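You operate a simulated robot arm through the tools that you are given. There is no shell and no other tool. Be economical: measure what you need, move in short steps, check, and stop when the job is done.

You are at the controls of a simulated two-armed robot. One attempt, no reset.

TASK
Wipe up the spill on the top of the steel bench with the cloth and put it back.

It is judged by the outcome, as a careful person would: the job done as asked, and still so three seconds after it is handed in. It fails if anything else is knocked over, pushed out of place, dropped, spilled or broken. Flat cloth is picked up by pressing the open fingertips on it (5 to 10 N) and closing them slowly along it; thin cloth reads only 2 to 8 mm in the jaws.

THE ROBOT
Two 7-joint arms with two-finger parallel grippers on one trunk, on a base that drives. Base frame: it is fixed to the floor where the robot stands at the start and does not move with it; the origin is under the middle of the robot, x ahead of it, y to its left, z up. Lengths are in m, angles in rad, forces in N, time in s.
The left shoulder is at the start at [0.05, 0.177, 1.104], the right one opposite. Payload 3.43 kg a hand.
The TCP of each hand is the grasp point between the finger pads, 0.034 m short of the fingertips. In the tool frame z runs along the fingers and y along their closing line. The gripper opens to 0.128 m. The fingers are 0.024 m wide and 0.012 m thick; the gripper's body (0.048 by 0.13 m) begins 0.096 m behind the TCP.
Orientation is that of the tool frame in the base frame, as a unit quaternion [x, y, z, w]. With the fingers straight down and closing along the base's y, the tool's x points along the base's -x, its y along +y and its z along -z.

THE INTERFACE
- The arms move only by the tool play_rows. It takes "left_deltas", "right_deltas" or both (then of equal length, played together; a hand with none holds still); each is a list of rows, each a list of 3 entries, a list of its own where there are three numbers: the shift along the base's x, y, z in m, then the turn, a rotation vector about the base's x, y, z in rad, then the gripper command, from -1 (shut) to 1 (fully open), values between in proportion. In form: [[[dx, dy, dz], [ax, ay, az], grip], ...]. A call has 1 to 8 rows; each row shifts and turns the commanded pose from where the row before left it. A row lasts 0.2 s, in which the tool goes at most 0.05 m and 0.15 rad; a call with a longer step from one row to the next is refused whole, and so is a gripper value outside its range. Where a pose cannot be reached the arm comes as near as it can. A force on the tool above 40 N (or 10 N above the force at the start of the call, whichever is more), or a blocked arm, ends the call early, and 0.2 s more pass. Each finger travels about 0.108 m/s and halts on what it meets, pressing with about 42 N; the grip force reading is that of the motor and also rises with nothing between the fingers. The clock runs only during rows and for 0.2 s after the last one: add rows that do not move to give the fingers time. The reply holds the time, the measured pose of the TCP, the force on the tool along the base axes, the opening and the grip force, in the units named above and with some noise, with the torque about the TCP (base axes, N m) and any sound that the robot's microphone picked up.
- Cameras (640 x 400 px; columns grow to the right, rows downward): "scene" is now at [0.1551, -0.0075, 1.2633]; the picture's right is [-0.12, -0.99, 0.00], its down [-0.60, 0.07, -0.80] and it looks along [0.79, -0.09, -0.60] (base axes); focal length 223 px, centre (320, 200). "left" rides on the left gripper at [0.076, 0.011, -0.16] in its tool frame; the picture's right is [-0.15, 0.99, 0.00], its down [-0.88, -0.13, -0.46] and it looks along [-0.45, -0.07, 0.89] (tool axes); focal length 234 px, centre (320, 200). "right" rides on the right gripper at [0.076, -0.011, -0.16] in its tool frame; the picture's right is [0.15, 0.99, 0.00], its down [-0.88, 0.13, -0.46] and it looks along [-0.45, 0.07, 0.89] (tool axes); focal length 234 px, centre (320, 200). There is no depth. A picture from a camera that has moved, and an enlarged one, comes with that camera's place and axes in the base frame and with its lens.
- capture(camera): a new picture of that camera. It takes no simulated time.
- raise_lower(by): slides the trunk up (or, below 0, down) by that many m; the arms and the scene camera ride with it, the base frame stays. It gives what a move gives, with no picture.
- base_move(legs): drives the robot by 1 to 6 legs, each [ahead, turn to the left] in m and rad, along the robot's own axes; the way and the turn of a leg run together, so that a leg with both is an arc; at most 1.5 m and 3.142 rad a leg. The arms and the cameras ride along, it lands a little off, and it stops where it bumps. It gives what a move gives.
- pan_tilt(pan, tilt): turns the head with the scene camera to pan (to the left, within 1.396 rad either way) and tilt (down, from -0.506 to 1.204), counted from straight ahead of the robot. It gives what a move gives.
- zoom(camera, box): a new picture of the part [left, top, right, bottom] of that camera's present view, enlarged. It takes no simulated time.
- job_done(): hands the job in; it is judged then, once.

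Work in short steps. Places have to be worked out from the pictures, the camera data and where the tool is seen: move nearer, look again, correct. Check each grasp and each placing, and mend what went wrong. You have 120 turns and 88 pictures in all, those below and enlarged ones among them. Open the grippers and draw the arms clear of the work before you hand the job in, unless the task says otherwise; then end with one line.

The tools are called as a command line: name --argument value ..., lists and objects as JSON in quotes. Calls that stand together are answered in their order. play_rows: Moves the arms, as the interface text tells. Its arguments: {"type":"object","properties":{"left_deltas":{"type":"array","items":{"type":"array"}},"right_deltas":{"type":"array","items":{"type":"array"}}},"required":[]} The other tools are called the same way: raise_lower (by) slides the trunk up or down; base_move (legs) drives the base; pan_tilt (pan, tilt) turns the head that bears the scene camera; capture (camera) takes a picture; zoom (camera, box) takes an enlarged picture of a part of a camera's view; job_done () hands the job in.

At the start:

```text
t: 0.0
left_eef_pos: [0.4244, 0.1194, 1.1282]
left_orientation: [0.001, 1.0, 0.0, 0.001]
left_force: [1.0, 0.0, -0.1]
left_ft_torque: [0.04, -0.02, 0.01]
left_opening: 0.128
left_grip_force: 0.0
right_eef_pos: [0.4356, -0.2608, 1.0195]
right_orientation: [0.0, 1.0, 0.003, 0.001]
right_force: [-0.2, -0.9, -0.3]
right_ft_torque: [-0.03, -0.01, -0.02]
right_opening: 0.1279
right_grip_force: 0.0
trunk travel left (down, up): [-0.275, 0.126]
robot x, y, heading: [-0.0037, -0.0034, -0.0]
head pan, tilt: [-0.117, 0.648]
```

scene: 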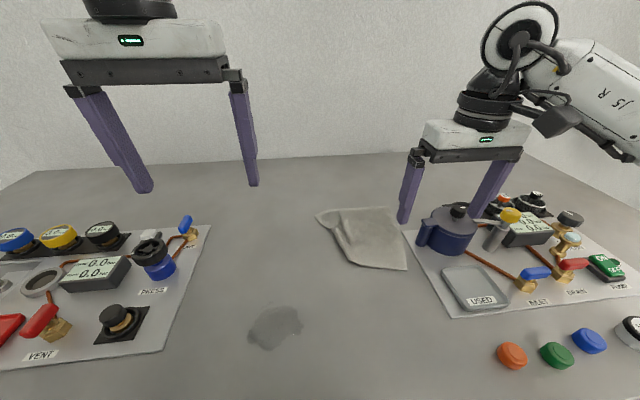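
right: 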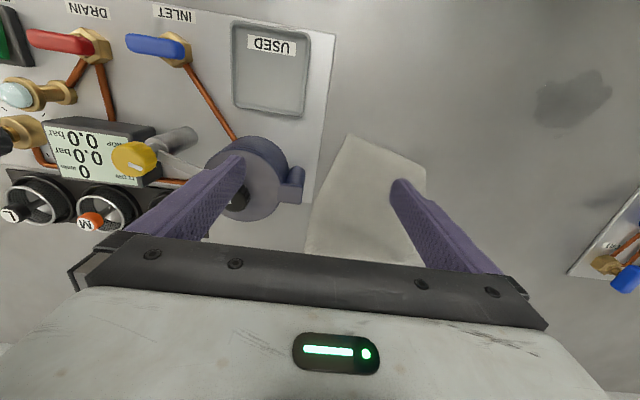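
left: 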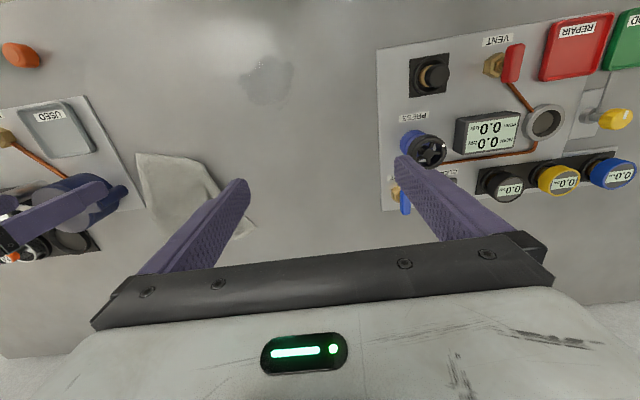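

The spill looks to be near (0.35, 0.055) and the cloth near (0.55, -0.19). I'll look at both closely before moving.

zoom --camera "scene" --box '[220, 180, 460, 360]'

zoom --camera "right" --box '[200, 0, 640, 280]'

```text
2.22 times, centred on (340, 270) of scene
camera zoom: at [0.1551, -0.0075, 1.2633], right [-0.12, -0.99, 0.0], down [-0.6, 0.07, -0.8], along [0.79, -0.09, -0.6], focal length 495 px, centre (276, 44)
```

zoom: 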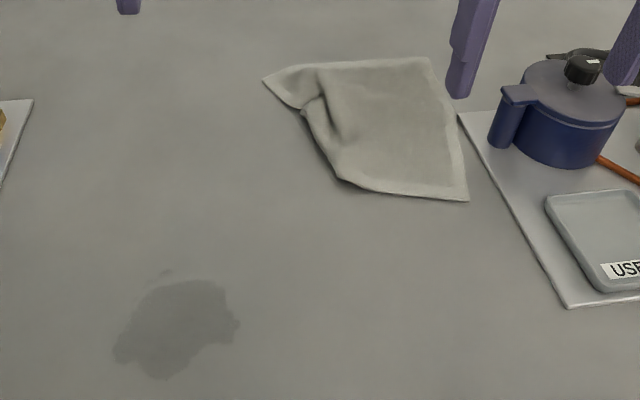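

```text
1.43 times, centred on (420, 140) of right
camera zoom: at [0.36, -0.2722, 1.1808], right [-0.15, 0.99, 0.0], down [0.88, 0.13, 0.46], along [0.45, 0.07, -0.89], focal length 334 px, centre (177, 286)
```

zoom: 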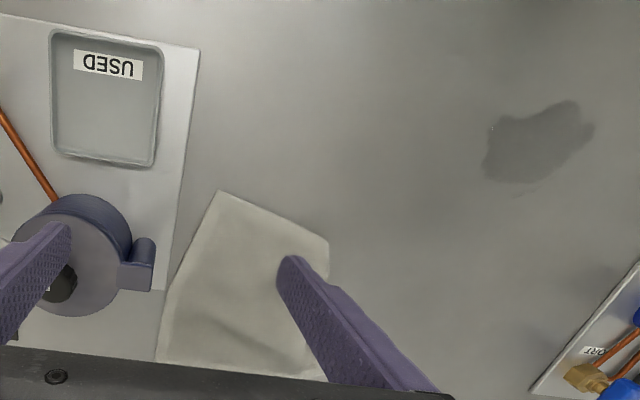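

Right arm will do it: pinch the middle of the cloth near (0.545, -0.185). First I move the right hand over the cloth, staying high and partly closing, and take the left hand out of the way.

play_rows --right_deltas '[[[0.0, 0.038, 0], [0, 0, 0], 0.4], [[0.02, 0.038, 0], [0, 0, 0], 0.1], [[0.045, 0, 0], [0, 0, 0], 0.1], [[0.045, 0, 0], [0, 0, 0], 0.1], [[0, 0, -0.04], [0, 0, 0], 0.1], [[0, 0, -0.04], [0, 0, 0], 0.1]]' --left_deltas '[[[-0.02, 0.045, 0], [0, 0, 0], 1], [[-0.02, 0.045, 0], [0, 0, 0], 1], [[-0.02, 0.04, 0], [0, 0, 0], 1], [[0, 0.03, 0.0], [0, 0, 0], 1], [[0, 0, 0], [0, 0, 0], 1], [[0, 0, 0], [0, 0, 0], 1]]'

capture --camera "scene"

capture --camera "right"

```text
t: 1.4
left_eef_pos: [0.365, 0.2793, 1.1274]
left_orientation: [0.0, 1.0, 0.0, 0.002]
left_force: [-0.1, -1.7, 0.5]
left_ft_torque: [-0.01, -0.01, -0.03]
left_opening: 0.1278
left_grip_force: 0.1
right_eef_pos: [0.546, -0.1838, 0.9404]
right_orientation: [0.001, 1.0, 0.002, 0.002]
right_force: [-1.0, 0.0, 0.0]
right_ft_torque: [0.04, -0.01, -0.01]
right_opening: 0.0704
right_grip_force: 0.0
trunk travel left (down, up): [-0.275, 0.126]
robot x, y, heading: [-0.0002, -0.003, 0.001]
head pan, tilt: [-0.117, 0.648]
```

```text
82 pictures are left
camera scene: at [0.1553, -0.0075, 1.2633], right [-0.12, -0.99, 0.0], down [-0.6, 0.07, -0.8], along [0.79, -0.09, -0.6], focal length 223 px, centre (320, 200)
```

scene: 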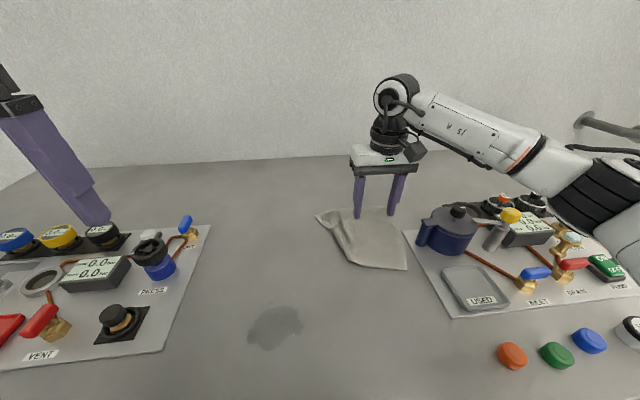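

```text
81 pictures are left
camera right: at [0.4693, -0.1961, 1.101], right [-0.15, 0.99, 0.0], down [0.88, 0.13, 0.46], along [0.45, 0.07, -0.89], focal length 234 px, centre (320, 200)
```

right: 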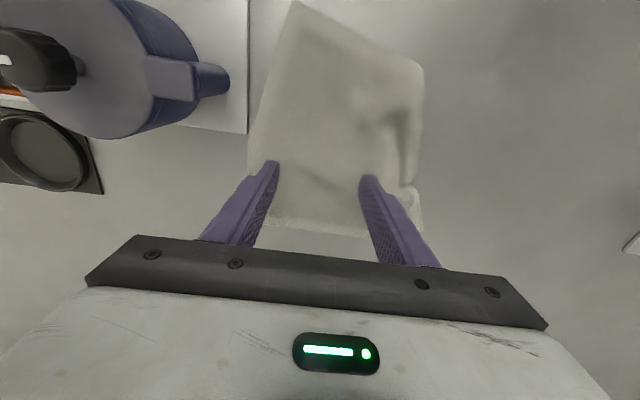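

The fingers straddle the cloth's middle. I descend slowly until the tips press.

play_rows --right_deltas '[[[0, 0, -0.04], [0, 0, 0], 0.0], [[0, 0, -0.03], [0, 0, 0], 0.0], [[0, 0, -0.008], [0, 0, 0], 0.0], [[0, 0, -0.004], [0, 0, 0], 0.0], [[0, 0, 0], [0, 0, 0], 0.0]]'

```text
t: 1.9
left_eef_pos: [0.3655, 0.2776, 1.1265]
left_orientation: [0.0, 1.0, -0.001, 0.001]
left_force: [0.1, 0.2, -0.3]
left_ft_torque: [-0.01, 0.11, 0.0]
left_opening: 0.1282
left_grip_force: 0.2
right_eef_pos: [0.5484, -0.1843, 0.8973]
right_orientation: [0.0, 1.0, 0.006, 0.01]
right_force: [-2.7, -0.2, 13.9]
right_ft_torque: [-0.21, 0.19, -0.03]
right_opening: 0.064
right_grip_force: 0.0
trunk travel left (down, up): [-0.275, 0.126]
robot x, y, heading: [-0.0001, 0.0035, -0.001]
head pan, tilt: [-0.117, 0.648]
stopped in row 2 (right hand): the force on the tool passed its limit (the readings are from after the stop); the commanded pose is now the measured one
```

It met resistance earlier than expected (tip at z≈0.863). I look before going further.

capture --camera "right"

zoom --camera "scene" --box '[280, 120, 520, 290]'

```text
80 pictures are left
camera right: at [0.4695, -0.1966, 1.0563], right [-0.15, 0.99, 0.01], down [0.87, 0.13, 0.47], along [0.47, 0.08, -0.88], focal length 234 px, centre (320, 200)
```

right: 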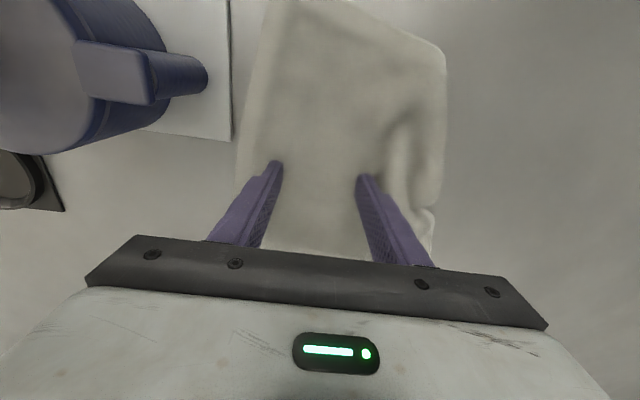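

```text
2.35 times, centred on (400, 205) of scene
camera zoom: at [0.1551, -0.0075, 1.2634], right [-0.12, -0.99, 0.0], down [-0.6, 0.07, -0.8], along [0.79, -0.09, -0.6], focal length 524 px, centre (132, 188)
```

zoom: 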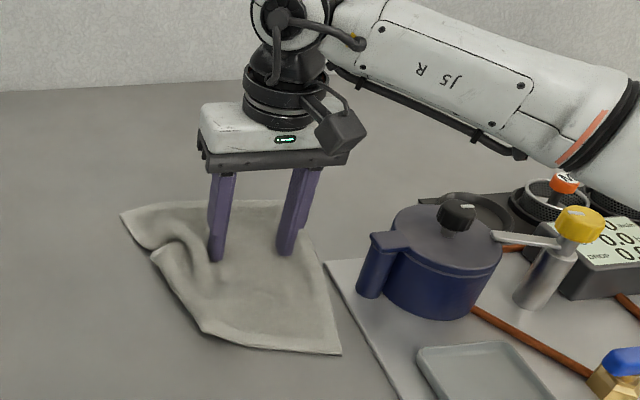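

The camera parallax agrees with the contact: the bench top is really about z≈0.862, which puts the spill centre near (0.333, 0.048) and the cloth centre near (0.525, -0.17). I lift, shift over the cloth's centre and press gently.

play_rows --right_deltas '[[[0, 0, 0.02], [0, 0, 0], 0.0], [[-0.022, 0.012, 0], [0, 0, 0], 0.0], [[0, 0, 0], [0, 0, 0], 0.0], [[0, 0, -0.012], [0, 0, 0], 0.0], [[0, 0, -0.004], [0, 0, 0], 0.0], [[0, 0, -0.002], [0, 0, 0], 0.0], [[0, 0, 0], [0, 0, 0], 0.0]]'

```text
t: 3.5
left_eef_pos: [0.3648, 0.2788, 1.1275]
left_orientation: [0.001, 1.0, 0.001, 0.0]
left_force: [-0.5, 0.5, 0.7]
left_ft_torque: [0.02, -0.01, 0.03]
left_opening: 0.128
left_grip_force: 0.0
right_eef_pos: [0.526, -0.1729, 0.8988]
right_orientation: [0.0, 1.0, 0.005, 0.009]
right_force: [-0.6, -0.6, 12.5]
right_ft_torque: [0.32, 0.01, 0.0]
right_opening: 0.0642
right_grip_force: 0.3
trunk travel left (down, up): [-0.275, 0.126]
robot x, y, heading: [0.0052, -0.0013, 0.004]
head pan, tilt: [-0.117, 0.648]
```

Force 12.5 N; I ease up slightly and close slowly along the cloth.

play_rows --right_deltas '[[[0, 0, 0.001], [0, 0, 0], 0.0], [[0, 0, 0], [0, 0, 0], -0.12], [[0, 0, 0], [0, 0, 0], -0.24], [[0, 0, 0], [0, 0, 0], -0.36], [[0, 0, 0], [0, 0, 0], -0.48], [[0, 0, 0], [0, 0, 0], -0.6]]'

```text
t: 5.0
left_eef_pos: [0.3648, 0.2773, 1.1271]
left_orientation: [0.0, 1.0, 0.001, 0.0]
left_force: [0.6, 0.4, 0.2]
left_ft_torque: [-0.02, 0.01, 0.0]
left_opening: 0.1281
left_grip_force: 0.1
right_eef_pos: [0.524, -0.1725, 0.8989]
right_orientation: [0.0, 1.0, 0.004, 0.009]
right_force: [-0.3, -0.4, 9.6]
right_ft_torque: [0.18, 0.01, 0.01]
right_opening: 0.0252
right_grip_force: 0.1
trunk travel left (down, up): [-0.275, 0.126]
robot x, y, heading: [-0.0021, 0.0011, 0.004]
head pan, tilt: [-0.117, 0.648]
```

Still about 9.6 N with the jaws at 25 mm. I finish closing slowly and then shut.

play_rows --right_deltas '[[[0, 0, 0], [0, 0, 0], -0.7], [[0, 0, 0], [0, 0, 0], -0.8], [[0, 0, 0], [0, 0, 0], -0.9], [[0, 0, 0], [0, 0, 0], -1], [[0, 0, 0], [0, 0, 0], -1], [[0, 0, 0.01], [0, 0, 0], -1]]'

zoom --camera "scene" --box '[280, 120, 520, 290]'

```text
t: 6.3
left_eef_pos: [0.3654, 0.2788, 1.1266]
left_orientation: [0.0, 1.0, 0.0, 0.0]
left_force: [-1.1, 0.1, 0.5]
left_ft_torque: [-0.05, -0.03, -0.01]
left_opening: 0.1279
left_grip_force: 0.1
right_eef_pos: [0.5253, -0.1723, 0.9067]
right_orientation: [0.001, 1.0, 0.003, 0.007]
right_force: [-0.6, -0.3, -0.7]
right_ft_torque: [0.02, -0.01, 0.0]
right_opening: 0.0047
right_grip_force: 39.1
trunk travel left (down, up): [-0.275, 0.126]
robot x, y, heading: [0.0002, -0.0033, -0.001]
head pan, tilt: [-0.117, 0.648]
```

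```text
2.35 times, centred on (400, 205) of scene
camera zoom: at [0.1551, -0.0076, 1.2631], right [-0.12, -0.99, 0.0], down [-0.6, 0.07, -0.8], along [0.79, -0.09, -0.6], focal length 524 px, centre (132, 188)
```

zoom: 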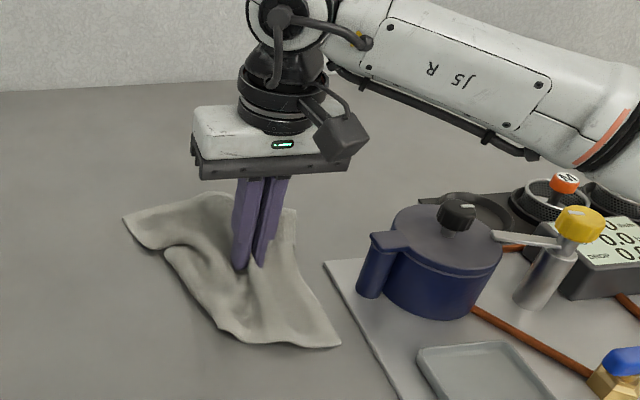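

Opening 4.7 mm: cloth is held. I lift it a little and carry it toward the spill.

play_rows --right_deltas '[[[0, 0, 0.03], [0, 0, 0], -1], [[0, 0, 0.04], [0, 0, 0], -1], [[0, 0, 0.03], [0, 0, 0], -1], [[-0.03, 0.03, 0], [0, 0, 0], -1], [[-0.03, 0.03, 0], [0, 0, 0], -1], [[-0.03, 0.03, 0], [0, 0, 0], -1], [[0, 0, 0], [0, 0, 0], -1]]'

capture --camera "scene"

```text
t: 8.0
left_eef_pos: [0.3647, 0.2778, 1.1269]
left_orientation: [-0.001, 1.0, 0.001, 0.0]
left_force: [-0.6, -0.2, -0.3]
left_ft_torque: [0.01, 0.02, 0.02]
left_opening: 0.1279
left_grip_force: 0.0
right_eef_pos: [0.4357, -0.0819, 1.007]
right_orientation: [0.001, 1.0, 0.004, 0.007]
right_force: [0.3, 0.3, -0.4]
right_ft_torque: [0.01, 0.01, -0.01]
right_opening: 0.0047
right_grip_force: 38.5
trunk travel left (down, up): [-0.275, 0.126]
robot x, y, heading: [0.0017, -0.0001, 0.002]
head pan, tilt: [-0.117, 0.648]
```

```text
77 pictures are left
camera scene: at [0.1553, -0.0078, 1.2632], right [-0.12, -0.99, 0.0], down [-0.6, 0.07, -0.8], along [0.79, -0.09, -0.6], focal length 223 px, centre (320, 200)
```

scene: 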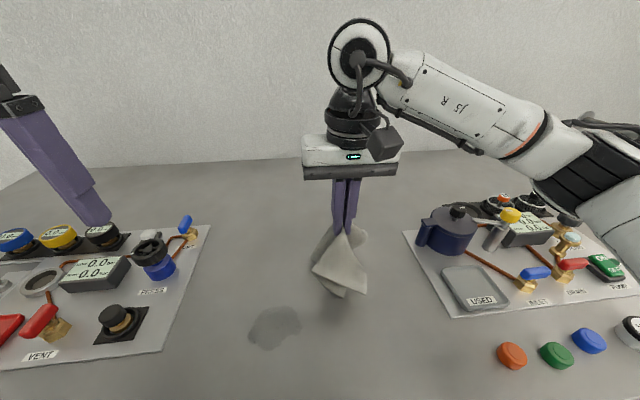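

The cloth hangs well. I lower it just right of the spill.

play_rows --right_deltas '[[[-0.03, 0.03, 0], [0, 0, 0], -1], [[-0.04, 0.02, 0], [0, 0, 0], -1], [[0, 0, -0.04], [0, 0, 0], -1], [[0, 0, -0.04], [0, 0, 0], -1], [[0, 0, -0.02], [0, 0, 0], -1], [[0, 0, -0.003], [0, 0, 0], -1], [[0, 0, 0], [0, 0, 0], -1]]'

capture --camera "scene"

```text
t: 9.6
left_eef_pos: [0.3632, 0.2773, 1.1265]
left_orientation: [0.0, 1.0, 0.0, 0.0]
left_force: [-0.3, 0.1, -0.1]
left_ft_torque: [-0.03, -0.02, 0.01]
left_opening: 0.128
left_grip_force: 0.0
right_eef_pos: [0.3669, -0.0312, 0.9064]
right_orientation: [0.0, 1.0, 0.005, 0.011]
right_force: [2.0, -2.1, 32.1]
right_ft_torque: [-0.02, -0.03, 0.0]
right_opening: 0.0045
right_grip_force: 39.0
trunk travel left (down, up): [-0.275, 0.126]
robot x, y, heading: [0.001, 0.0028, -0.004]
head pan, tilt: [-0.117, 0.648]
```

```text
76 pictures are left
camera scene: at [0.1535, -0.0076, 1.2639], right [-0.12, -0.99, 0.0], down [-0.6, 0.07, -0.8], along [0.79, -0.09, -0.6], focal length 223 px, centre (320, 200)
```

scene: 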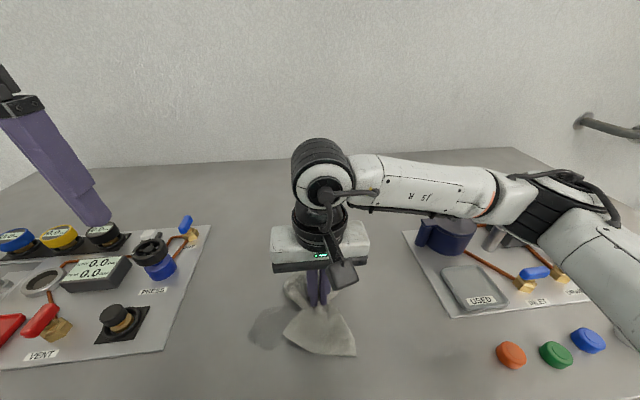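

The bundle presses at 32 N; I ease up a few mm and sweep left across the spill.

play_rows --right_deltas '[[[0, 0, 0.004], [0, 0, 0], -1], [[-0.01, 0.02, 0], [0, 0, 0], -1], [[-0.005, 0.02, 0], [0, 0, 0], -1], [[0, 0.02, 0], [0, 0, 0], -1], [[0, 0.02, 0], [0, 0, 0], -1], [[0, 0.02, 0], [0, 0, 0], -1], [[0, 0.02, 0], [0, 0, 0], -1], [[0, 0.015, 0], [0, 0, 0], -1]]'

capture --camera "scene"

```text
t: 11.3
left_eef_pos: [0.3645, 0.2779, 1.1277]
left_orientation: [-0.001, 1.0, 0.0, 0.001]
left_force: [0.0, 0.2, 0.1]
left_ft_torque: [0.02, 0.01, 0.01]
left_opening: 0.1278
left_grip_force: 0.0
right_eef_pos: [0.3509, 0.102, 0.9085]
right_orientation: [0.0, 1.0, 0.004, 0.008]
right_force: [0.5, -3.7, 12.9]
right_ft_torque: [-0.1, -0.02, 0.0]
right_opening: 0.0046
right_grip_force: 39.0
trunk travel left (down, up): [-0.275, 0.126]
robot x, y, heading: [-0.0009, -0.0012, 0.004]
head pan, tilt: [-0.117, 0.648]
```

```text
75 pictures are left
camera scene: at [0.1545, -0.008, 1.2634], right [-0.12, -0.99, 0.0], down [-0.6, 0.07, -0.8], along [0.79, -0.09, -0.6], focal length 223 px, centre (320, 200)
```

scene: 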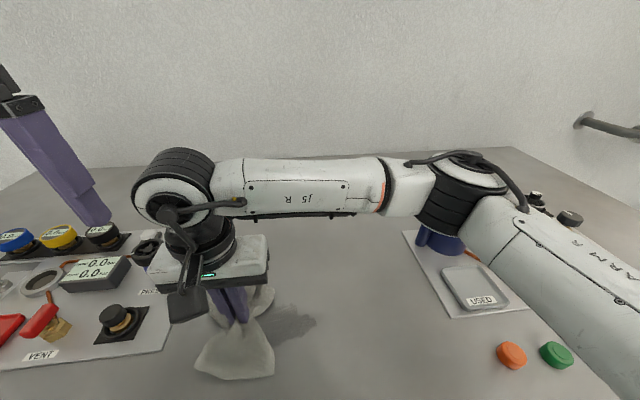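

The cloth is close to the left panel edge, so I go no further left. I shift nearer and sweep back right along a second track.

play_rows --right_deltas '[[[-0.02, -0.005, -0.001], [0, 0, 0], -1], [[-0.01, -0.02, 0], [0, 0, 0], -1], [[0, -0.02, 0], [0, 0, 0], -1], [[0, -0.02, 0], [0, 0, 0], -1], [[0, -0.02, 0], [0, 0, 0], -1], [[0, -0.025, 0], [0, 0, 0], -1], [[0, -0.025, 0], [0, 0, 0], -1], [[0, -0.02, 0], [0, 0, 0], -1]]'

capture --camera "scene"

```text
t: 13.2
left_eef_pos: [0.364, 0.2782, 1.126]
left_orientation: [0.0, 1.0, 0.0, 0.0]
left_force: [0.0, -0.2, -0.1]
left_ft_torque: [0.0, -0.01, 0.02]
left_opening: 0.1282
left_grip_force: 0.0
right_eef_pos: [0.3217, -0.0525, 0.9089]
right_orientation: [0.0, 1.0, 0.003, 0.008]
right_force: [0.5, 3.4, 11.4]
right_ft_torque: [0.09, 0.0, -0.03]
right_opening: 0.0045
right_grip_force: 39.1
trunk travel left (down, up): [-0.275, 0.126]
robot x, y, heading: [0.0078, -0.0015, 0.001]
head pan, tilt: [-0.117, 0.648]
```

```text
74 pictures are left
camera scene: at [0.1546, -0.0074, 1.2634], right [-0.12, -0.99, 0.0], down [-0.6, 0.07, -0.8], along [0.79, -0.09, -0.6], focal length 223 px, centre (320, 200)
```

scene: 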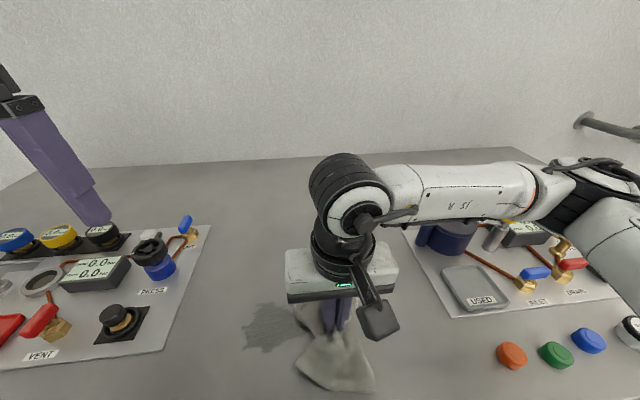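

zoom --camera "scene" --box '[190, 260, 400, 400]'

```text
2.86 times, centred on (295, 330) of scene
camera zoom: at [0.1546, -0.0074, 1.2634], right [-0.12, -0.99, 0.0], down [-0.6, 0.07, -0.8], along [0.79, -0.09, -0.6], focal length 637 px, centre (391, -171)
```

zoom: 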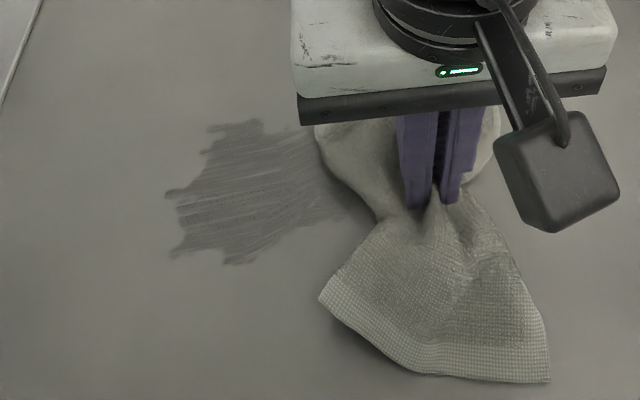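

The spill is thinned but streaked over about x 0.30–0.38, y 0–0.11. I keep scrubbing with a bit more pressure on several tracks, beginning with x≈0.335.

play_rows --right_deltas '[[[0.012, 0.02, -0.002], [0, 0, 0], -1], [[0, 0.025, 0], [0, 0, 0], -1], [[0, 0.025, 0], [0, 0, 0], -1], [[0, 0.025, 0], [0, 0, 0], -1], [[0, 0.025, 0], [0, 0, 0], -1], [[0, 0.02, 0], [0, 0, 0], -1], [[0, 0.02, 0], [0, 0, 0], -1], [[0.015, 0, 0], [0, 0, 0], -1]]'

play_rows --right_deltas '[[[0.015, -0.015, 0], [0, 0, 0], -1], [[0, -0.02, 0], [0, 0, 0], -1], [[0, -0.025, 0], [0, 0, 0], -1], [[0, -0.025, 0], [0, 0, 0], -1], [[0, -0.025, 0], [0, 0, 0], -1], [[0, -0.025, 0], [0, 0, 0], -1], [[0, -0.025, 0], [0, 0, 0], -1], [[-0.02, 0, 0], [0, 0, 0], -1]]'

zoom --camera "scene" --box '[190, 260, 400, 400]'

```text
t: 14.9
left_eef_pos: [0.3646, 0.2783, 1.1282]
left_orientation: [0.0, 1.0, 0.001, 0.002]
left_force: [0.7, -0.4, -0.2]
left_ft_torque: [-0.01, 0.03, 0.03]
left_opening: 0.1283
left_grip_force: 0.1
right_eef_pos: [0.3458, 0.1096, 0.9067]
right_orientation: [-0.001, 1.0, 0.006, 0.007]
right_force: [-5.6, 0.7, 22.0]
right_ft_torque: [0.08, 0.22, 0.0]
right_opening: 0.0044
right_grip_force: 39.0
trunk travel left (down, up): [-0.275, 0.126]
robot x, y, heading: [-0.0039, -0.0027, 0.006]
head pan, tilt: [-0.117, 0.648]
```

```text
t: 16.8
left_eef_pos: [0.3641, 0.2778, 1.1277]
left_orientation: [0.0, 1.0, 0.0, 0.001]
left_force: [0.2, 0.3, -0.6]
left_ft_torque: [-0.05, 0.0, 0.02]
left_opening: 0.1283
left_grip_force: 0.0
right_eef_pos: [0.3433, -0.0532, 0.9068]
right_orientation: [0.002, 1.0, 0.003, 0.009]
right_force: [7.1, -1.4, 23.9]
right_ft_torque: [0.02, -0.27, 0.0]
right_opening: 0.0045
right_grip_force: 38.6
trunk travel left (down, up): [-0.275, 0.126]
robot x, y, heading: [0.0016, -0.0044, 0.001]
head pan, tilt: [-0.117, 0.648]
```

```text
2.86 times, centred on (295, 330) of scene
camera zoom: at [0.1544, -0.0076, 1.2635], right [-0.12, -0.99, 0.0], down [-0.6, 0.07, -0.8], along [0.79, -0.09, -0.6], focal length 637 px, centre (391, -171)
```

zoom: 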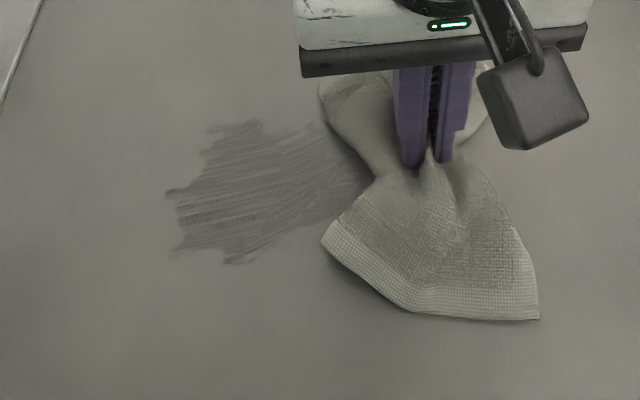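

It's fading steadily over the whole patch. More passes on different tracks.

play_rows --right_deltas '[[[-0.015, 0.02, 0], [0, 0, 0], -1], [[-0.01, 0.025, 0], [0, 0, 0], -1], [[0, 0.025, 0], [0, 0, 0], -1], [[0, 0.025, 0], [0, 0, 0], -1], [[0, 0.025, 0], [0, 0, 0], -1], [[0, 0.025, 0], [0, 0, 0], -1], [[0, 0.02, 0], [0, 0, 0], -1], [[-0.015, 0, 0], [0, 0, 0], -1]]'

play_rows --right_deltas '[[[0, -0.015, 0], [0, 0, 0], -1], [[0, -0.02, 0], [0, 0, 0], -1], [[0, -0.025, 0], [0, 0, 0], -1], [[0, -0.025, 0], [0, 0, 0], -1], [[0, -0.025, 0], [0, 0, 0], -1], [[0, -0.025, 0], [0, 0, 0], -1], [[0, -0.025, 0], [0, 0, 0], -1], [[0.03, 0, 0], [0, 0, 0], -1]]'

play_rows --right_deltas '[[[0.02, 0.015, 0], [0, 0, 0], -1], [[0, 0.02, 0], [0, 0, 0], -1], [[0, 0.025, 0], [0, 0, 0], -1], [[0, 0.025, 0], [0, 0, 0], -1], [[0, 0.025, 0], [0, 0, 0], -1], [[0, 0.025, 0], [0, 0, 0], -1], [[0, 0.025, 0], [0, 0, 0], -1], [[-0.02, 0, 0], [0, 0, 0], -1]]'

play_rows --right_deltas '[[[0, -0.015, 0], [0, 0, 0], -1], [[0, -0.02, 0], [0, 0, 0], -1], [[0, -0.025, 0], [0, 0, 0], -1], [[0, -0.025, 0], [0, 0, 0], -1], [[0, -0.025, 0], [0, 0, 0], -1], [[0, -0.025, 0], [0, 0, 0], -1], [[0, -0.025, 0], [0, 0, 0], -1], [[0, -0.02, 0], [0, 0, 0], -1]]'

zoom --camera "scene" --box '[190, 260, 400, 400]'

```text
t: 18.6
left_eef_pos: [0.3647, 0.2785, 1.1274]
left_orientation: [0.0, 1.0, 0.0, 0.0]
left_force: [-0.2, -0.8, 0.1]
left_ft_torque: [-0.01, 0.02, -0.03]
left_opening: 0.1284
left_grip_force: 0.1
right_eef_pos: [0.3032, 0.1135, 0.9079]
right_orientation: [0.002, 1.0, 0.006, 0.01]
right_force: [6.3, 0.9, 23.6]
right_ft_torque: [0.05, -0.28, 0.02]
right_opening: 0.0047
right_grip_force: 39.2
trunk travel left (down, up): [-0.275, 0.126]
robot x, y, heading: [-0.0012, 0.0016, -0.005]
head pan, tilt: [-0.117, 0.648]
```

```text
t: 20.4
left_eef_pos: [0.3642, 0.2787, 1.1285]
left_orientation: [0.0, 1.0, 0.0, 0.0]
left_force: [0.2, -0.2, -0.2]
left_ft_torque: [-0.03, 0.01, 0.01]
left_opening: 0.128
left_grip_force: 0.1
right_eef_pos: [0.3319, -0.049, 0.9071]
right_orientation: [0.0, 1.0, 0.003, 0.008]
right_force: [-6.2, -1.7, 24.2]
right_ft_torque: [-0.01, 0.23, 0.03]
right_opening: 0.0048
right_grip_force: 39.3
trunk travel left (down, up): [-0.275, 0.126]
robot x, y, heading: [-0.001, 0.0017, 0.007]
head pan, tilt: [-0.117, 0.648]
```

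```text
t: 22.1
left_eef_pos: [0.3641, 0.2791, 1.1271]
left_orientation: [0.0, 1.0, -0.001, 0.0]
left_force: [-0.2, -0.4, -0.5]
left_ft_torque: [-0.03, -0.02, -0.01]
left_opening: 0.128
left_grip_force: 0.0
right_eef_pos: [0.3335, 0.113, 0.9064]
right_orientation: [0.001, 1.0, 0.006, 0.009]
right_force: [7.4, 1.6, 24.9]
right_ft_torque: [0.09, -0.29, -0.02]
right_opening: 0.0045
right_grip_force: 39.0
trunk travel left (down, up): [-0.275, 0.126]
robot x, y, heading: [0.0019, 0.0002, 0.004]
head pan, tilt: [-0.117, 0.648]
```

```text
t: 23.9
left_eef_pos: [0.3641, 0.2789, 1.1275]
left_orientation: [0.0, 1.0, -0.001, 0.002]
left_force: [0.3, 0.5, 0.5]
left_ft_torque: [0.01, 0.01, 0.0]
left_opening: 0.1279
left_grip_force: 0.1
right_eef_pos: [0.3318, -0.067, 0.9067]
right_orientation: [0.0, 1.0, 0.005, 0.009]
right_force: [0.6, 5.7, 25.3]
right_ft_torque: [0.28, -0.01, 0.0]
right_opening: 0.0045
right_grip_force: 39.0
trunk travel left (down, up): [-0.275, 0.126]
robot x, y, heading: [-0.0001, 0.0009, -0.003]
head pan, tilt: [-0.117, 0.648]
```

```text
2.86 times, centred on (295, 330) of scene
camera zoom: at [0.1539, -0.0069, 1.2636], right [-0.12, -0.99, 0.0], down [-0.6, 0.07, -0.8], along [0.79, -0.09, -0.6], focal length 637 px, centre (391, -171)
```

zoom: 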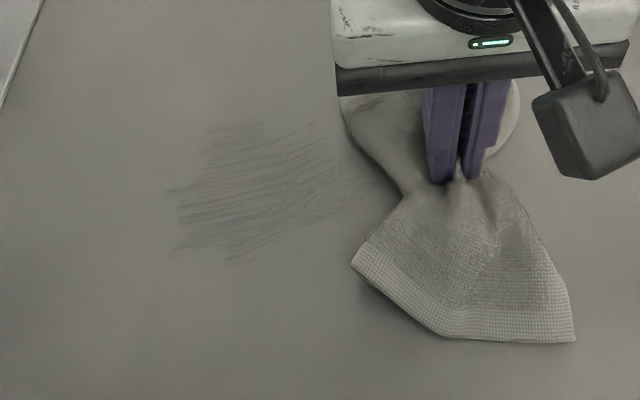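

Nearly gone. I repeat the same set of passes.

play_rows --right_deltas '[[[0.01, 0.03, 0], [0, 0, 0], -1], [[0.01, 0.025, 0], [0, 0, 0], -1], [[0, 0.025, 0], [0, 0, 0], -1], [[0, 0.025, 0], [0, 0, 0], -1], [[0, 0.025, 0], [0, 0, 0], -1], [[0, 0.025, 0], [0, 0, 0], -1], [[0, 0.025, 0], [0, 0, 0], -1], [[-0.025, 0, 0], [0, 0, 0], -1]]'

play_rows --right_deltas '[[[-0.005, -0.02, 0], [0, 0, 0], -1], [[0, -0.02, 0], [0, 0, 0], -1], [[0, -0.025, 0], [0, 0, 0], -1], [[0, -0.025, 0], [0, 0, 0], -1], [[0, -0.025, 0], [0, 0, 0], -1], [[0, -0.025, 0], [0, 0, 0], -1], [[0, -0.025, 0], [0, 0, 0], -1], [[-0.02, 0, 0], [0, 0, 0], -1]]'

play_rows --right_deltas '[[[0, 0.02, 0], [0, 0, 0], -1], [[0, 0.02, 0], [0, 0, 0], -1], [[0, 0.025, 0], [0, 0, 0], -1], [[0, 0.025, 0], [0, 0, 0], -1], [[0, 0.025, 0], [0, 0, 0], -1], [[0, 0.025, 0], [0, 0, 0], -1], [[0, 0.025, 0], [0, 0, 0], -1], [[0.03, 0, 0], [0, 0, 0], -1]]'

play_rows --right_deltas '[[[0.005, -0.02, 0], [0, 0, 0], -1], [[0, -0.02, 0], [0, 0, 0], -1], [[0, -0.025, 0], [0, 0, 0], -1], [[0, -0.025, 0], [0, 0, 0], -1], [[0, -0.025, 0], [0, 0, 0], -1], [[0, -0.025, 0], [0, 0, 0], -1], [[0, -0.025, 0], [0, 0, 0], -1], [[0, -0.025, 0], [0, 0, 0], -1]]'

zoom --camera "scene" --box '[190, 260, 400, 400]'

```text
t: 25.8
left_eef_pos: [0.3649, 0.2782, 1.1274]
left_orientation: [0.001, 1.0, 0.0, 0.001]
left_force: [-1.2, -0.9, -0.3]
left_ft_torque: [-0.02, -0.04, -0.02]
left_opening: 0.1281
left_grip_force: 0.0
right_eef_pos: [0.3277, 0.1147, 0.9051]
right_orientation: [0.001, 1.0, 0.006, 0.009]
right_force: [6.5, 1.1, 23.4]
right_ft_torque: [0.12, -0.27, -0.03]
right_opening: 0.0045
right_grip_force: 39.0
trunk travel left (down, up): [-0.275, 0.126]
robot x, y, heading: [-0.0031, -0.0002, 0.002]
head pan, tilt: [-0.117, 0.648]
```

```text
t: 27.6
left_eef_pos: [0.3651, 0.2787, 1.1274]
left_orientation: [-0.001, 1.0, -0.001, 0.001]
left_force: [-0.2, 0.8, -1.2]
left_ft_torque: [-0.03, -0.02, 0.02]
left_opening: 0.1281
left_grip_force: 0.2
right_eef_pos: [0.3041, -0.0536, 0.906]
right_orientation: [0.0, 1.0, 0.003, 0.01]
right_force: [6.7, -1.7, 24.4]
right_ft_torque: [-0.01, -0.26, -0.05]
right_opening: 0.0046
right_grip_force: 39.1
trunk travel left (down, up): [-0.275, 0.126]
robot x, y, heading: [0.0034, 0.0002, -0.001]
head pan, tilt: [-0.117, 0.648]
```

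```text
t: 29.4
left_eef_pos: [0.364, 0.2782, 1.1268]
left_orientation: [0.0, 1.0, 0.0, 0.001]
left_force: [-0.1, -0.4, 0.3]
left_ft_torque: [0.02, -0.02, -0.01]
left_opening: 0.1282
left_grip_force: 0.1
right_eef_pos: [0.3312, 0.1141, 0.9057]
right_orientation: [-0.001, 1.0, 0.006, 0.007]
right_force: [-6.0, 0.9, 20.0]
right_ft_torque: [0.15, 0.23, -0.03]
right_opening: 0.005
right_grip_force: 39.2
trunk travel left (down, up): [-0.275, 0.126]
robot x, y, heading: [0.0002, -0.0001, 0.006]
head pan, tilt: [-0.117, 0.648]
```

```text
t: 31.1
left_eef_pos: [0.3651, 0.2783, 1.1276]
left_orientation: [0.0, 1.0, 0.0, 0.0]
left_force: [-0.8, 0.5, -0.2]
left_ft_torque: [-0.01, 0.0, -0.03]
left_opening: 0.1279
left_grip_force: 0.1
right_eef_pos: [0.3382, -0.0768, 0.9073]
right_orientation: [0.0, 1.0, 0.003, 0.008]
right_force: [1.2, 5.9, 22.5]
right_ft_torque: [0.26, 0.0, 0.0]
right_opening: 0.0044
right_grip_force: 39.1
trunk travel left (down, up): [-0.275, 0.126]
robot x, y, heading: [-0.0006, -0.0002, -0.005]
head pan, tilt: [-0.117, 0.648]
```

```text
2.86 times, centred on (295, 330) of scene
camera zoom: at [0.154, -0.0071, 1.2635], right [-0.12, -0.99, 0.0], down [-0.6, 0.07, -0.8], along [0.79, -0.09, -0.6], focal length 637 px, centre (391, -171)
```

zoom: 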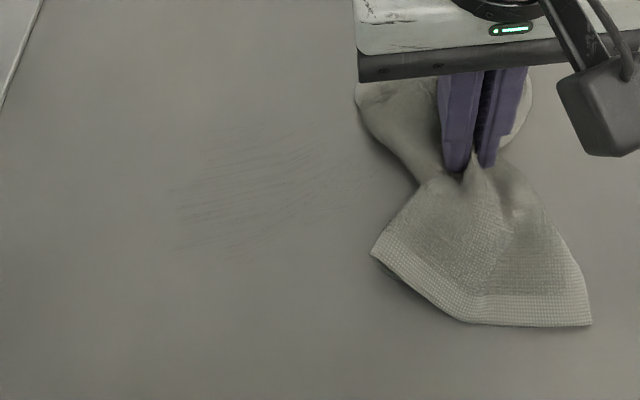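

Only very faint streaks remain; another set to finish them.

play_rows --right_deltas '[[[0.01, 0.04, 0], [0, 0, 0], -1], [[0.01, 0.025, 0], [0, 0, 0], -1], [[0.01, 0.025, 0], [0, 0, 0], -1], [[0, 0.025, 0], [0, 0, 0], -1], [[0, 0.025, 0], [0, 0, 0], -1], [[0, 0.025, 0], [0, 0, 0], -1], [[0, 0.025, 0], [0, 0, 0], -1], [[-0.025, 0, 0], [0, 0, 0], -1]]'

play_rows --right_deltas '[[[-0.015, -0.02, 0], [0, 0, 0], -1], [[0, -0.02, 0], [0, 0, 0], -1], [[0, -0.025, 0], [0, 0, 0], -1], [[0, -0.025, 0], [0, 0, 0], -1], [[0, -0.025, 0], [0, 0, 0], -1], [[0, -0.025, 0], [0, 0, 0], -1], [[0, -0.025, 0], [0, 0, 0], -1], [[-0.02, 0, 0], [0, 0, 0], -1]]'

play_rows --right_deltas '[[[0, 0.02, 0], [0, 0, 0], -1], [[0, 0.02, 0], [0, 0, 0], -1], [[0, 0.025, 0], [0, 0, 0], -1], [[0, 0.025, 0], [0, 0, 0], -1], [[0, 0.025, 0], [0, 0, 0], -1], [[0, 0.025, 0], [0, 0, 0], -1], [[0, 0.025, 0], [0, 0, 0], -1], [[0.03, 0, 0], [0, 0, 0], -1]]'

play_rows --right_deltas '[[[0.005, -0.02, 0], [0, 0, 0], -1], [[0, -0.02, 0], [0, 0, 0], -1], [[0, -0.025, 0], [0, 0, 0], -1], [[0, -0.025, 0], [0, 0, 0], -1], [[0, -0.025, 0], [0, 0, 0], -1], [[0, -0.025, 0], [0, 0, 0], -1], [[0, -0.025, 0], [0, 0, 0], -1], [[0, -0.04, 0], [0, 0, 0], -1]]'

zoom --camera "scene" --box '[190, 260, 400, 400]'

```text
t: 33.0
left_eef_pos: [0.3645, 0.277, 1.1282]
left_orientation: [0.0, 1.0, 0.0, 0.001]
left_force: [-0.3, 0.2, 0.7]
left_ft_torque: [0.02, -0.05, -0.03]
left_opening: 0.1281
left_grip_force: 0.1
right_eef_pos: [0.3419, 0.1138, 0.9066]
right_orientation: [0.001, 1.0, 0.005, 0.009]
right_force: [6.8, 0.8, 23.7]
right_ft_torque: [0.1, -0.28, -0.04]
right_opening: 0.0045
right_grip_force: 38.7
trunk travel left (down, up): [-0.275, 0.126]
robot x, y, heading: [0.0036, 0.0038, -0.005]
head pan, tilt: [-0.117, 0.648]
```

```text
t: 34.8
left_eef_pos: [0.3647, 0.2783, 1.1281]
left_orientation: [-0.001, 1.0, 0.0, 0.001]
left_force: [0.0, 0.2, 0.7]
left_ft_torque: [0.01, 0.03, -0.01]
left_opening: 0.1278
left_grip_force: 0.1
right_eef_pos: [0.3077, -0.0531, 0.9067]
right_orientation: [0.002, 1.0, 0.003, 0.01]
right_force: [7.1, -1.6, 25.8]
right_ft_torque: [0.02, -0.26, 0.0]
right_opening: 0.0049
right_grip_force: 38.5
trunk travel left (down, up): [-0.275, 0.126]
robot x, y, heading: [-0.0004, -0.0013, 0.003]
head pan, tilt: [-0.117, 0.648]
```

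```text
t: 36.5
left_eef_pos: [0.3642, 0.2784, 1.1267]
left_orientation: [0.0, 1.0, 0.001, 0.001]
left_force: [-1.0, -0.1, 0.0]
left_ft_torque: [0.0, -0.01, 0.0]
left_opening: 0.1283
left_grip_force: 0.0
right_eef_pos: [0.3375, 0.1136, 0.9068]
right_orientation: [-0.001, 1.0, 0.005, 0.009]
right_force: [-6.5, 0.6, 19.0]
right_ft_torque: [0.13, 0.22, -0.01]
right_opening: 0.0046
right_grip_force: 39.3
trunk travel left (down, up): [-0.275, 0.126]
robot x, y, heading: [-0.0031, -0.0, -0.001]
head pan, tilt: [-0.117, 0.648]
```

```text
t: 38.4
left_eef_pos: [0.3638, 0.2787, 1.1268]
left_orientation: [-0.001, 1.0, 0.0, 0.001]
left_force: [0.0, 0.6, 0.1]
left_ft_torque: [-0.01, -0.04, -0.01]
left_opening: 0.1279
left_grip_force: 0.1
right_eef_pos: [0.3425, -0.0914, 0.9072]
right_orientation: [0.002, 1.0, 0.003, 0.009]
right_force: [-0.5, 5.3, 21.5]
right_ft_torque: [0.25, 0.0, 0.01]
right_opening: 0.0045
right_grip_force: 39.0
trunk travel left (down, up): [-0.275, 0.126]
robot x, y, heading: [0.0014, 0.0003, -0.003]
head pan, tilt: [-0.117, 0.648]
```

```text
2.86 times, centred on (295, 330) of scene
camera zoom: at [0.1539, -0.0073, 1.2635], right [-0.12, -0.99, 0.0], down [-0.6, 0.07, -0.8], along [0.79, -0.09, -0.6], focal length 637 px, centre (391, -171)
```

zoom: 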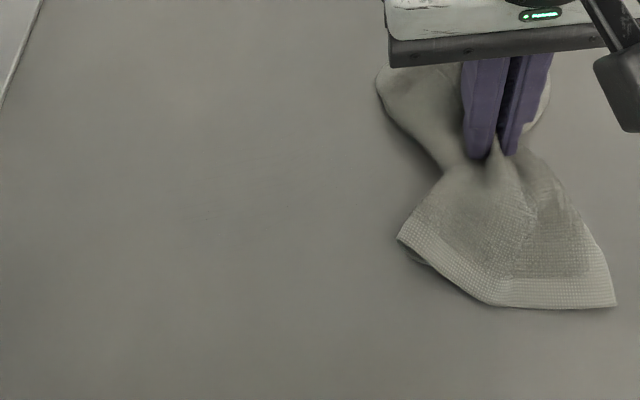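

The bench looks clean. I lift the cloth and carry it back over its old spot (0.524, -0.172), checking the area underneath.

play_rows --right_deltas '[[[0, 0, 0.03], [0, 0, 0], -1], [[0, 0, 0.04], [0, 0, 0], -1], [[0, 0, 0.03], [0, 0, 0], -1], [[0.04, -0.02, 0], [0, 0, 0], -1], [[0.045, -0.02, 0], [0, 0, 0], -1], [[0.045, -0.02, 0], [0, 0, 0], -1], [[0.045, -0.02, 0], [0, 0, 0], -1], [[0.006, -0.001, 0], [0, 0, 0], -1]]'

capture --camera "scene"

zoom --camera "scene" --box '[190, 260, 400, 400]'

```text
t: 40.1
left_eef_pos: [0.3657, 0.2781, 1.1265]
left_orientation: [0.0, 1.0, 0.0, -0.001]
left_force: [0.2, -0.3, -0.1]
left_ft_torque: [0.02, 0.06, -0.04]
left_opening: 0.1281
left_grip_force: 0.1
right_eef_pos: [0.5239, -0.1755, 1.0057]
right_orientation: [0.0, 1.0, 0.003, 0.007]
right_force: [-0.4, -0.6, -0.1]
right_ft_torque: [0.0, -0.01, 0.0]
right_opening: 0.0047
right_grip_force: 38.7
trunk travel left (down, up): [-0.275, 0.126]
robot x, y, heading: [0.0016, 0.0019, 0.002]
head pan, tilt: [-0.117, 0.648]
```

```text
68 pictures are left
camera scene: at [0.1552, -0.0076, 1.2633], right [-0.12, -0.99, 0.0], down [-0.6, 0.07, -0.8], along [0.79, -0.09, -0.6], focal length 223 px, centre (320, 200)
```

scene: 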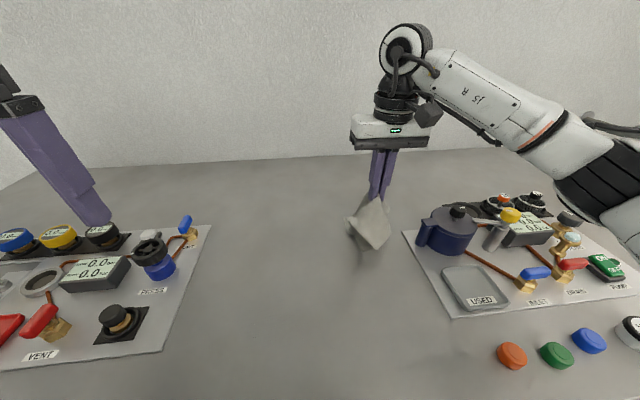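

```text
2.86 times, centred on (295, 330) of scene
camera zoom: at [0.1552, -0.0076, 1.2633], right [-0.12, -0.99, 0.0], down [-0.6, 0.07, -0.8], along [0.79, -0.09, -0.6], focal length 637 px, centre (391, -171)
```

zoom: 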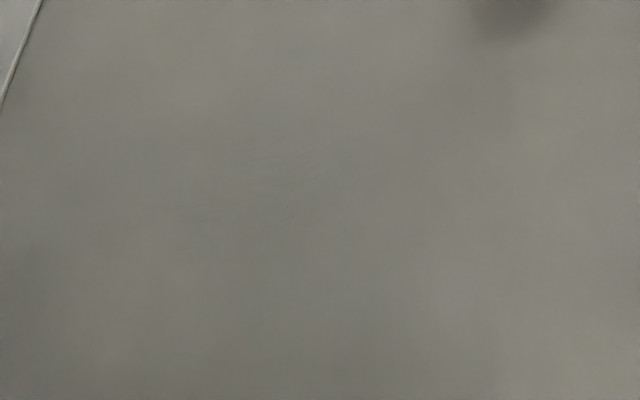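

Very faint traces remain, so for certainty I go back for one more set of passes.

play_rows --right_deltas '[[[-0.045, 0.025, 0], [0, 0, 0], -1], [[-0.045, 0.025, 0], [0, 0, 0], -1], [[-0.045, 0.025, 0], [0, 0, 0], -1], [[-0.03, 0.025, 0], [0, 0, 0], -1], [[0, 0.015, -0.04], [0, 0, 0], -1], [[0, 0, -0.04], [0, 0, 0], -1], [[0, 0, -0.014], [0, 0, 0], -1], [[0, 0, -0.003], [0, 0, 0], -1]]'

```text
refused: row 1 steps farther than a row can; nothing moved
```

play_rows --right_deltas '[[[-0.04, 0.025, 0], [0, 0, 0], -1], [[-0.04, 0.025, 0], [0, 0, 0], -1], [[-0.04, 0.025, 0], [0, 0, 0], -1], [[-0.04, 0.025, 0], [0, 0, 0], -1], [[0, 0.015, -0.04], [0, 0, 0], -1], [[0, 0, -0.04], [0, 0, 0], -1], [[0, 0, -0.014], [0, 0, 0], -1], [[0, 0, -0.003], [0, 0, 0], -1]]'

```text
t: 42.0
left_eef_pos: [0.3647, 0.2785, 1.1275]
left_orientation: [0.0, 1.0, 0.0, 0.001]
left_force: [0.3, 0.4, 0.2]
left_ft_torque: [0.05, 0.01, -0.04]
left_opening: 0.1277
left_grip_force: 0.0
right_eef_pos: [0.3632, -0.0588, 0.9089]
right_orientation: [0.0, 1.0, 0.005, 0.009]
right_force: [0.5, -0.3, 11.8]
right_ft_torque: [-0.05, -0.03, -0.03]
right_opening: 0.0046
right_grip_force: 39.6
trunk travel left (down, up): [-0.275, 0.126]
robot x, y, heading: [0.0009, 0.0017, -0.002]
head pan, tilt: [-0.117, 0.648]
```

Contact at 12 N; slightly more pressure and the passes at x≈0.36, 0.34, 0.31, 0.335.

play_rows --right_deltas '[[[0, 0.025, -0.002], [0, 0, 0], -1], [[0, 0.025, 0], [0, 0, 0], -1], [[0, 0.025, 0], [0, 0, 0], -1], [[0, 0.025, 0], [0, 0, 0], -1], [[0, 0.025, 0], [0, 0, 0], -1], [[0, 0.025, 0], [0, 0, 0], -1], [[0, 0.02, 0], [0, 0, 0], -1], [[-0.02, 0, 0], [0, 0, 0], -1]]'

play_rows --right_deltas '[[[0, -0.02, 0], [0, 0, 0], -1], [[0, -0.02, 0], [0, 0, 0], -1], [[0, -0.025, 0], [0, 0, 0], -1], [[0, -0.025, 0], [0, 0, 0], -1], [[0, -0.025, 0], [0, 0, 0], -1], [[0, -0.025, 0], [0, 0, 0], -1], [[0, -0.025, 0], [0, 0, 0], -1], [[-0.03, 0, 0], [0, 0, 0], -1]]'

play_rows --right_deltas '[[[0, 0.02, 0], [0, 0, 0], -1], [[0, 0.02, 0], [0, 0, 0], -1], [[0, 0.025, 0], [0, 0, 0], -1], [[0, 0.025, 0], [0, 0, 0], -1], [[0, 0.025, 0], [0, 0, 0], -1], [[0, 0.025, 0], [0, 0, 0], -1], [[0, 0.025, 0], [0, 0, 0], -1], [[0.025, 0, 0], [0, 0, 0], -1]]'

play_rows --right_deltas '[[[0.0, -0.02, 0], [0, 0, 0], -1], [[0, -0.02, 0], [0, 0, 0], -1], [[0, -0.025, 0], [0, 0, 0], -1], [[0, -0.025, 0], [0, 0, 0], -1], [[0, -0.025, 0], [0, 0, 0], -1], [[0, -0.025, 0], [0, 0, 0], -1], [[0, -0.025, 0], [0, 0, 0], -1], [[0, -0.04, 0], [0, 0, 0], -1]]'

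```text
t: 43.8
left_eef_pos: [0.3636, 0.2785, 1.1269]
left_orientation: [0.0, 1.0, 0.0, 0.001]
left_force: [-0.8, 0.0, 0.0]
left_ft_torque: [0.0, 0.0, 0.02]
left_opening: 0.128
left_grip_force: 0.1
right_eef_pos: [0.3447, 0.1116, 0.9067]
right_orientation: [0.0, 1.0, 0.006, 0.01]
right_force: [5.4, 1.3, 17.8]
right_ft_torque: [-0.04, -0.23, 0.03]
right_opening: 0.0047
right_grip_force: 39.7
trunk travel left (down, up): [-0.275, 0.126]
robot x, y, heading: [-0.0013, 0.0002, -0.001]
head pan, tilt: [-0.117, 0.648]
```

```text
t: 45.5
left_eef_pos: [0.3657, 0.2789, 1.1281]
left_orientation: [0.001, 1.0, 0.0, 0.001]
left_force: [-0.4, -0.4, 0.2]
left_ft_torque: [0.01, 0.03, -0.04]
left_opening: 0.1281
left_grip_force: 0.1
right_eef_pos: [0.3144, -0.055, 0.9083]
right_orientation: [0.001, 1.0, 0.003, 0.009]
right_force: [5.4, -1.1, 19.5]
right_ft_torque: [-0.14, -0.26, 0.0]
right_opening: 0.0046
right_grip_force: 38.8
trunk travel left (down, up): [-0.275, 0.126]
robot x, y, heading: [-0.0029, 0.0016, -0.002]
head pan, tilt: [-0.117, 0.648]
```

```text
t: 47.4
left_eef_pos: [0.3653, 0.2786, 1.1281]
left_orientation: [0.0, 1.0, 0.0, 0.001]
left_force: [0.3, 0.1, -0.9]
left_ft_torque: [0.0, -0.02, 0.02]
left_opening: 0.1279
left_grip_force: 0.1
right_eef_pos: [0.3374, 0.1128, 0.9066]
right_orientation: [-0.001, 1.0, 0.005, 0.007]
right_force: [-4.1, 1.6, 16.6]
right_ft_torque: [-0.06, 0.06, -0.04]
right_opening: 0.0046
right_grip_force: 38.8
trunk travel left (down, up): [-0.275, 0.126]
robot x, y, heading: [0.0012, -0.0034, -0.001]
head pan, tilt: [-0.117, 0.648]
```

```text
t: 49.1
left_eef_pos: [0.3649, 0.2779, 1.1275]
left_orientation: [0.001, 1.0, 0.0, 0.001]
left_force: [-0.2, -0.7, 0.4]
left_ft_torque: [0.0, 0.03, -0.01]
left_opening: 0.1281
left_grip_force: 0.1
right_eef_pos: [0.3391, -0.0932, 0.9071]
right_orientation: [0.0, 1.0, 0.004, 0.009]
right_force: [0.2, 2.0, 16.2]
right_ft_torque: [-0.01, -0.11, -0.01]
right_opening: 0.0046
right_grip_force: 38.7
trunk travel left (down, up): [-0.275, 0.126]
robot x, y, heading: [0.0029, -0.0008, -0.003]
head pan, tilt: [-0.117, 0.648]
```

Now I lift and carry the cloth back over its old place.

play_rows --right_deltas '[[[0, 0, 0.03], [0, 0, 0], -1], [[0, 0, 0.04], [0, 0, 0], -1], [[0, 0, 0.03], [0, 0, 0], -1], [[0.045, -0.02, 0], [0, 0, 0], -1], [[0.045, -0.02, 0], [0, 0, 0], -1], [[0.045, -0.02, 0], [0, 0, 0], -1], [[0.045, -0.018, 0], [0, 0, 0], -1], [[0.006, -0.001, 0], [0, 0, 0], -1]]'

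capture --camera "scene"

zoom --camera "scene" --box '[190, 260, 400, 400]'

```text
t: 51.0
left_eef_pos: [0.3657, 0.2792, 1.1272]
left_orientation: [0.0, 1.0, 0.0, -0.001]
left_force: [-0.3, -0.4, 0.5]
left_ft_torque: [0.01, 0.05, -0.01]
left_opening: 0.1281
left_grip_force: 0.1
right_eef_pos: [0.5245, -0.1728, 1.0041]
right_orientation: [0.0, 1.0, 0.003, 0.007]
right_force: [0.4, 0.8, 0.2]
right_ft_torque: [0.0, 0.01, -0.02]
right_opening: 0.0045
right_grip_force: 39.4
trunk travel left (down, up): [-0.275, 0.126]
robot x, y, heading: [-0.0015, 0.0028, 0.001]
head pan, tilt: [-0.117, 0.648]
```

```text
66 pictures are left
camera scene: at [0.1552, -0.0076, 1.2633], right [-0.12, -0.99, 0.0], down [-0.6, 0.07, -0.8], along [0.79, -0.09, -0.6], focal length 223 px, centre (320, 200)
```

scene: 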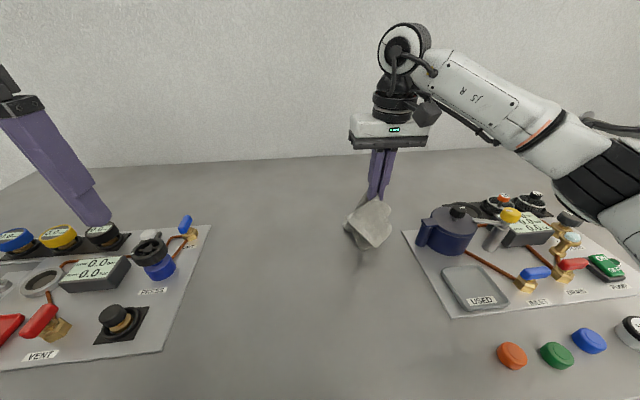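

```text
2.86 times, centred on (295, 330) of scene
camera zoom: at [0.1552, -0.0076, 1.2633], right [-0.12, -0.99, 0.0], down [-0.6, 0.07, -0.8], along [0.79, -0.09, -0.6], focal length 637 px, centre (391, -171)
```

zoom: 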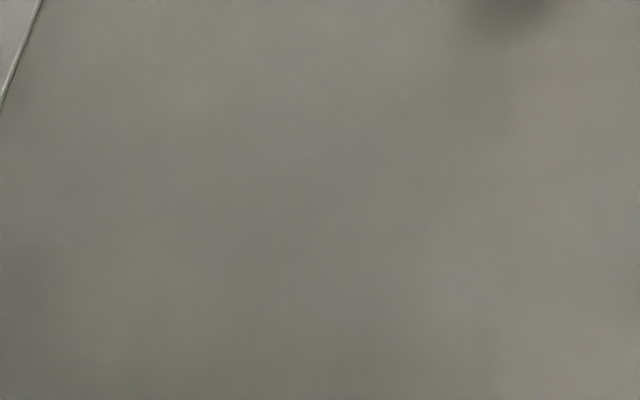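

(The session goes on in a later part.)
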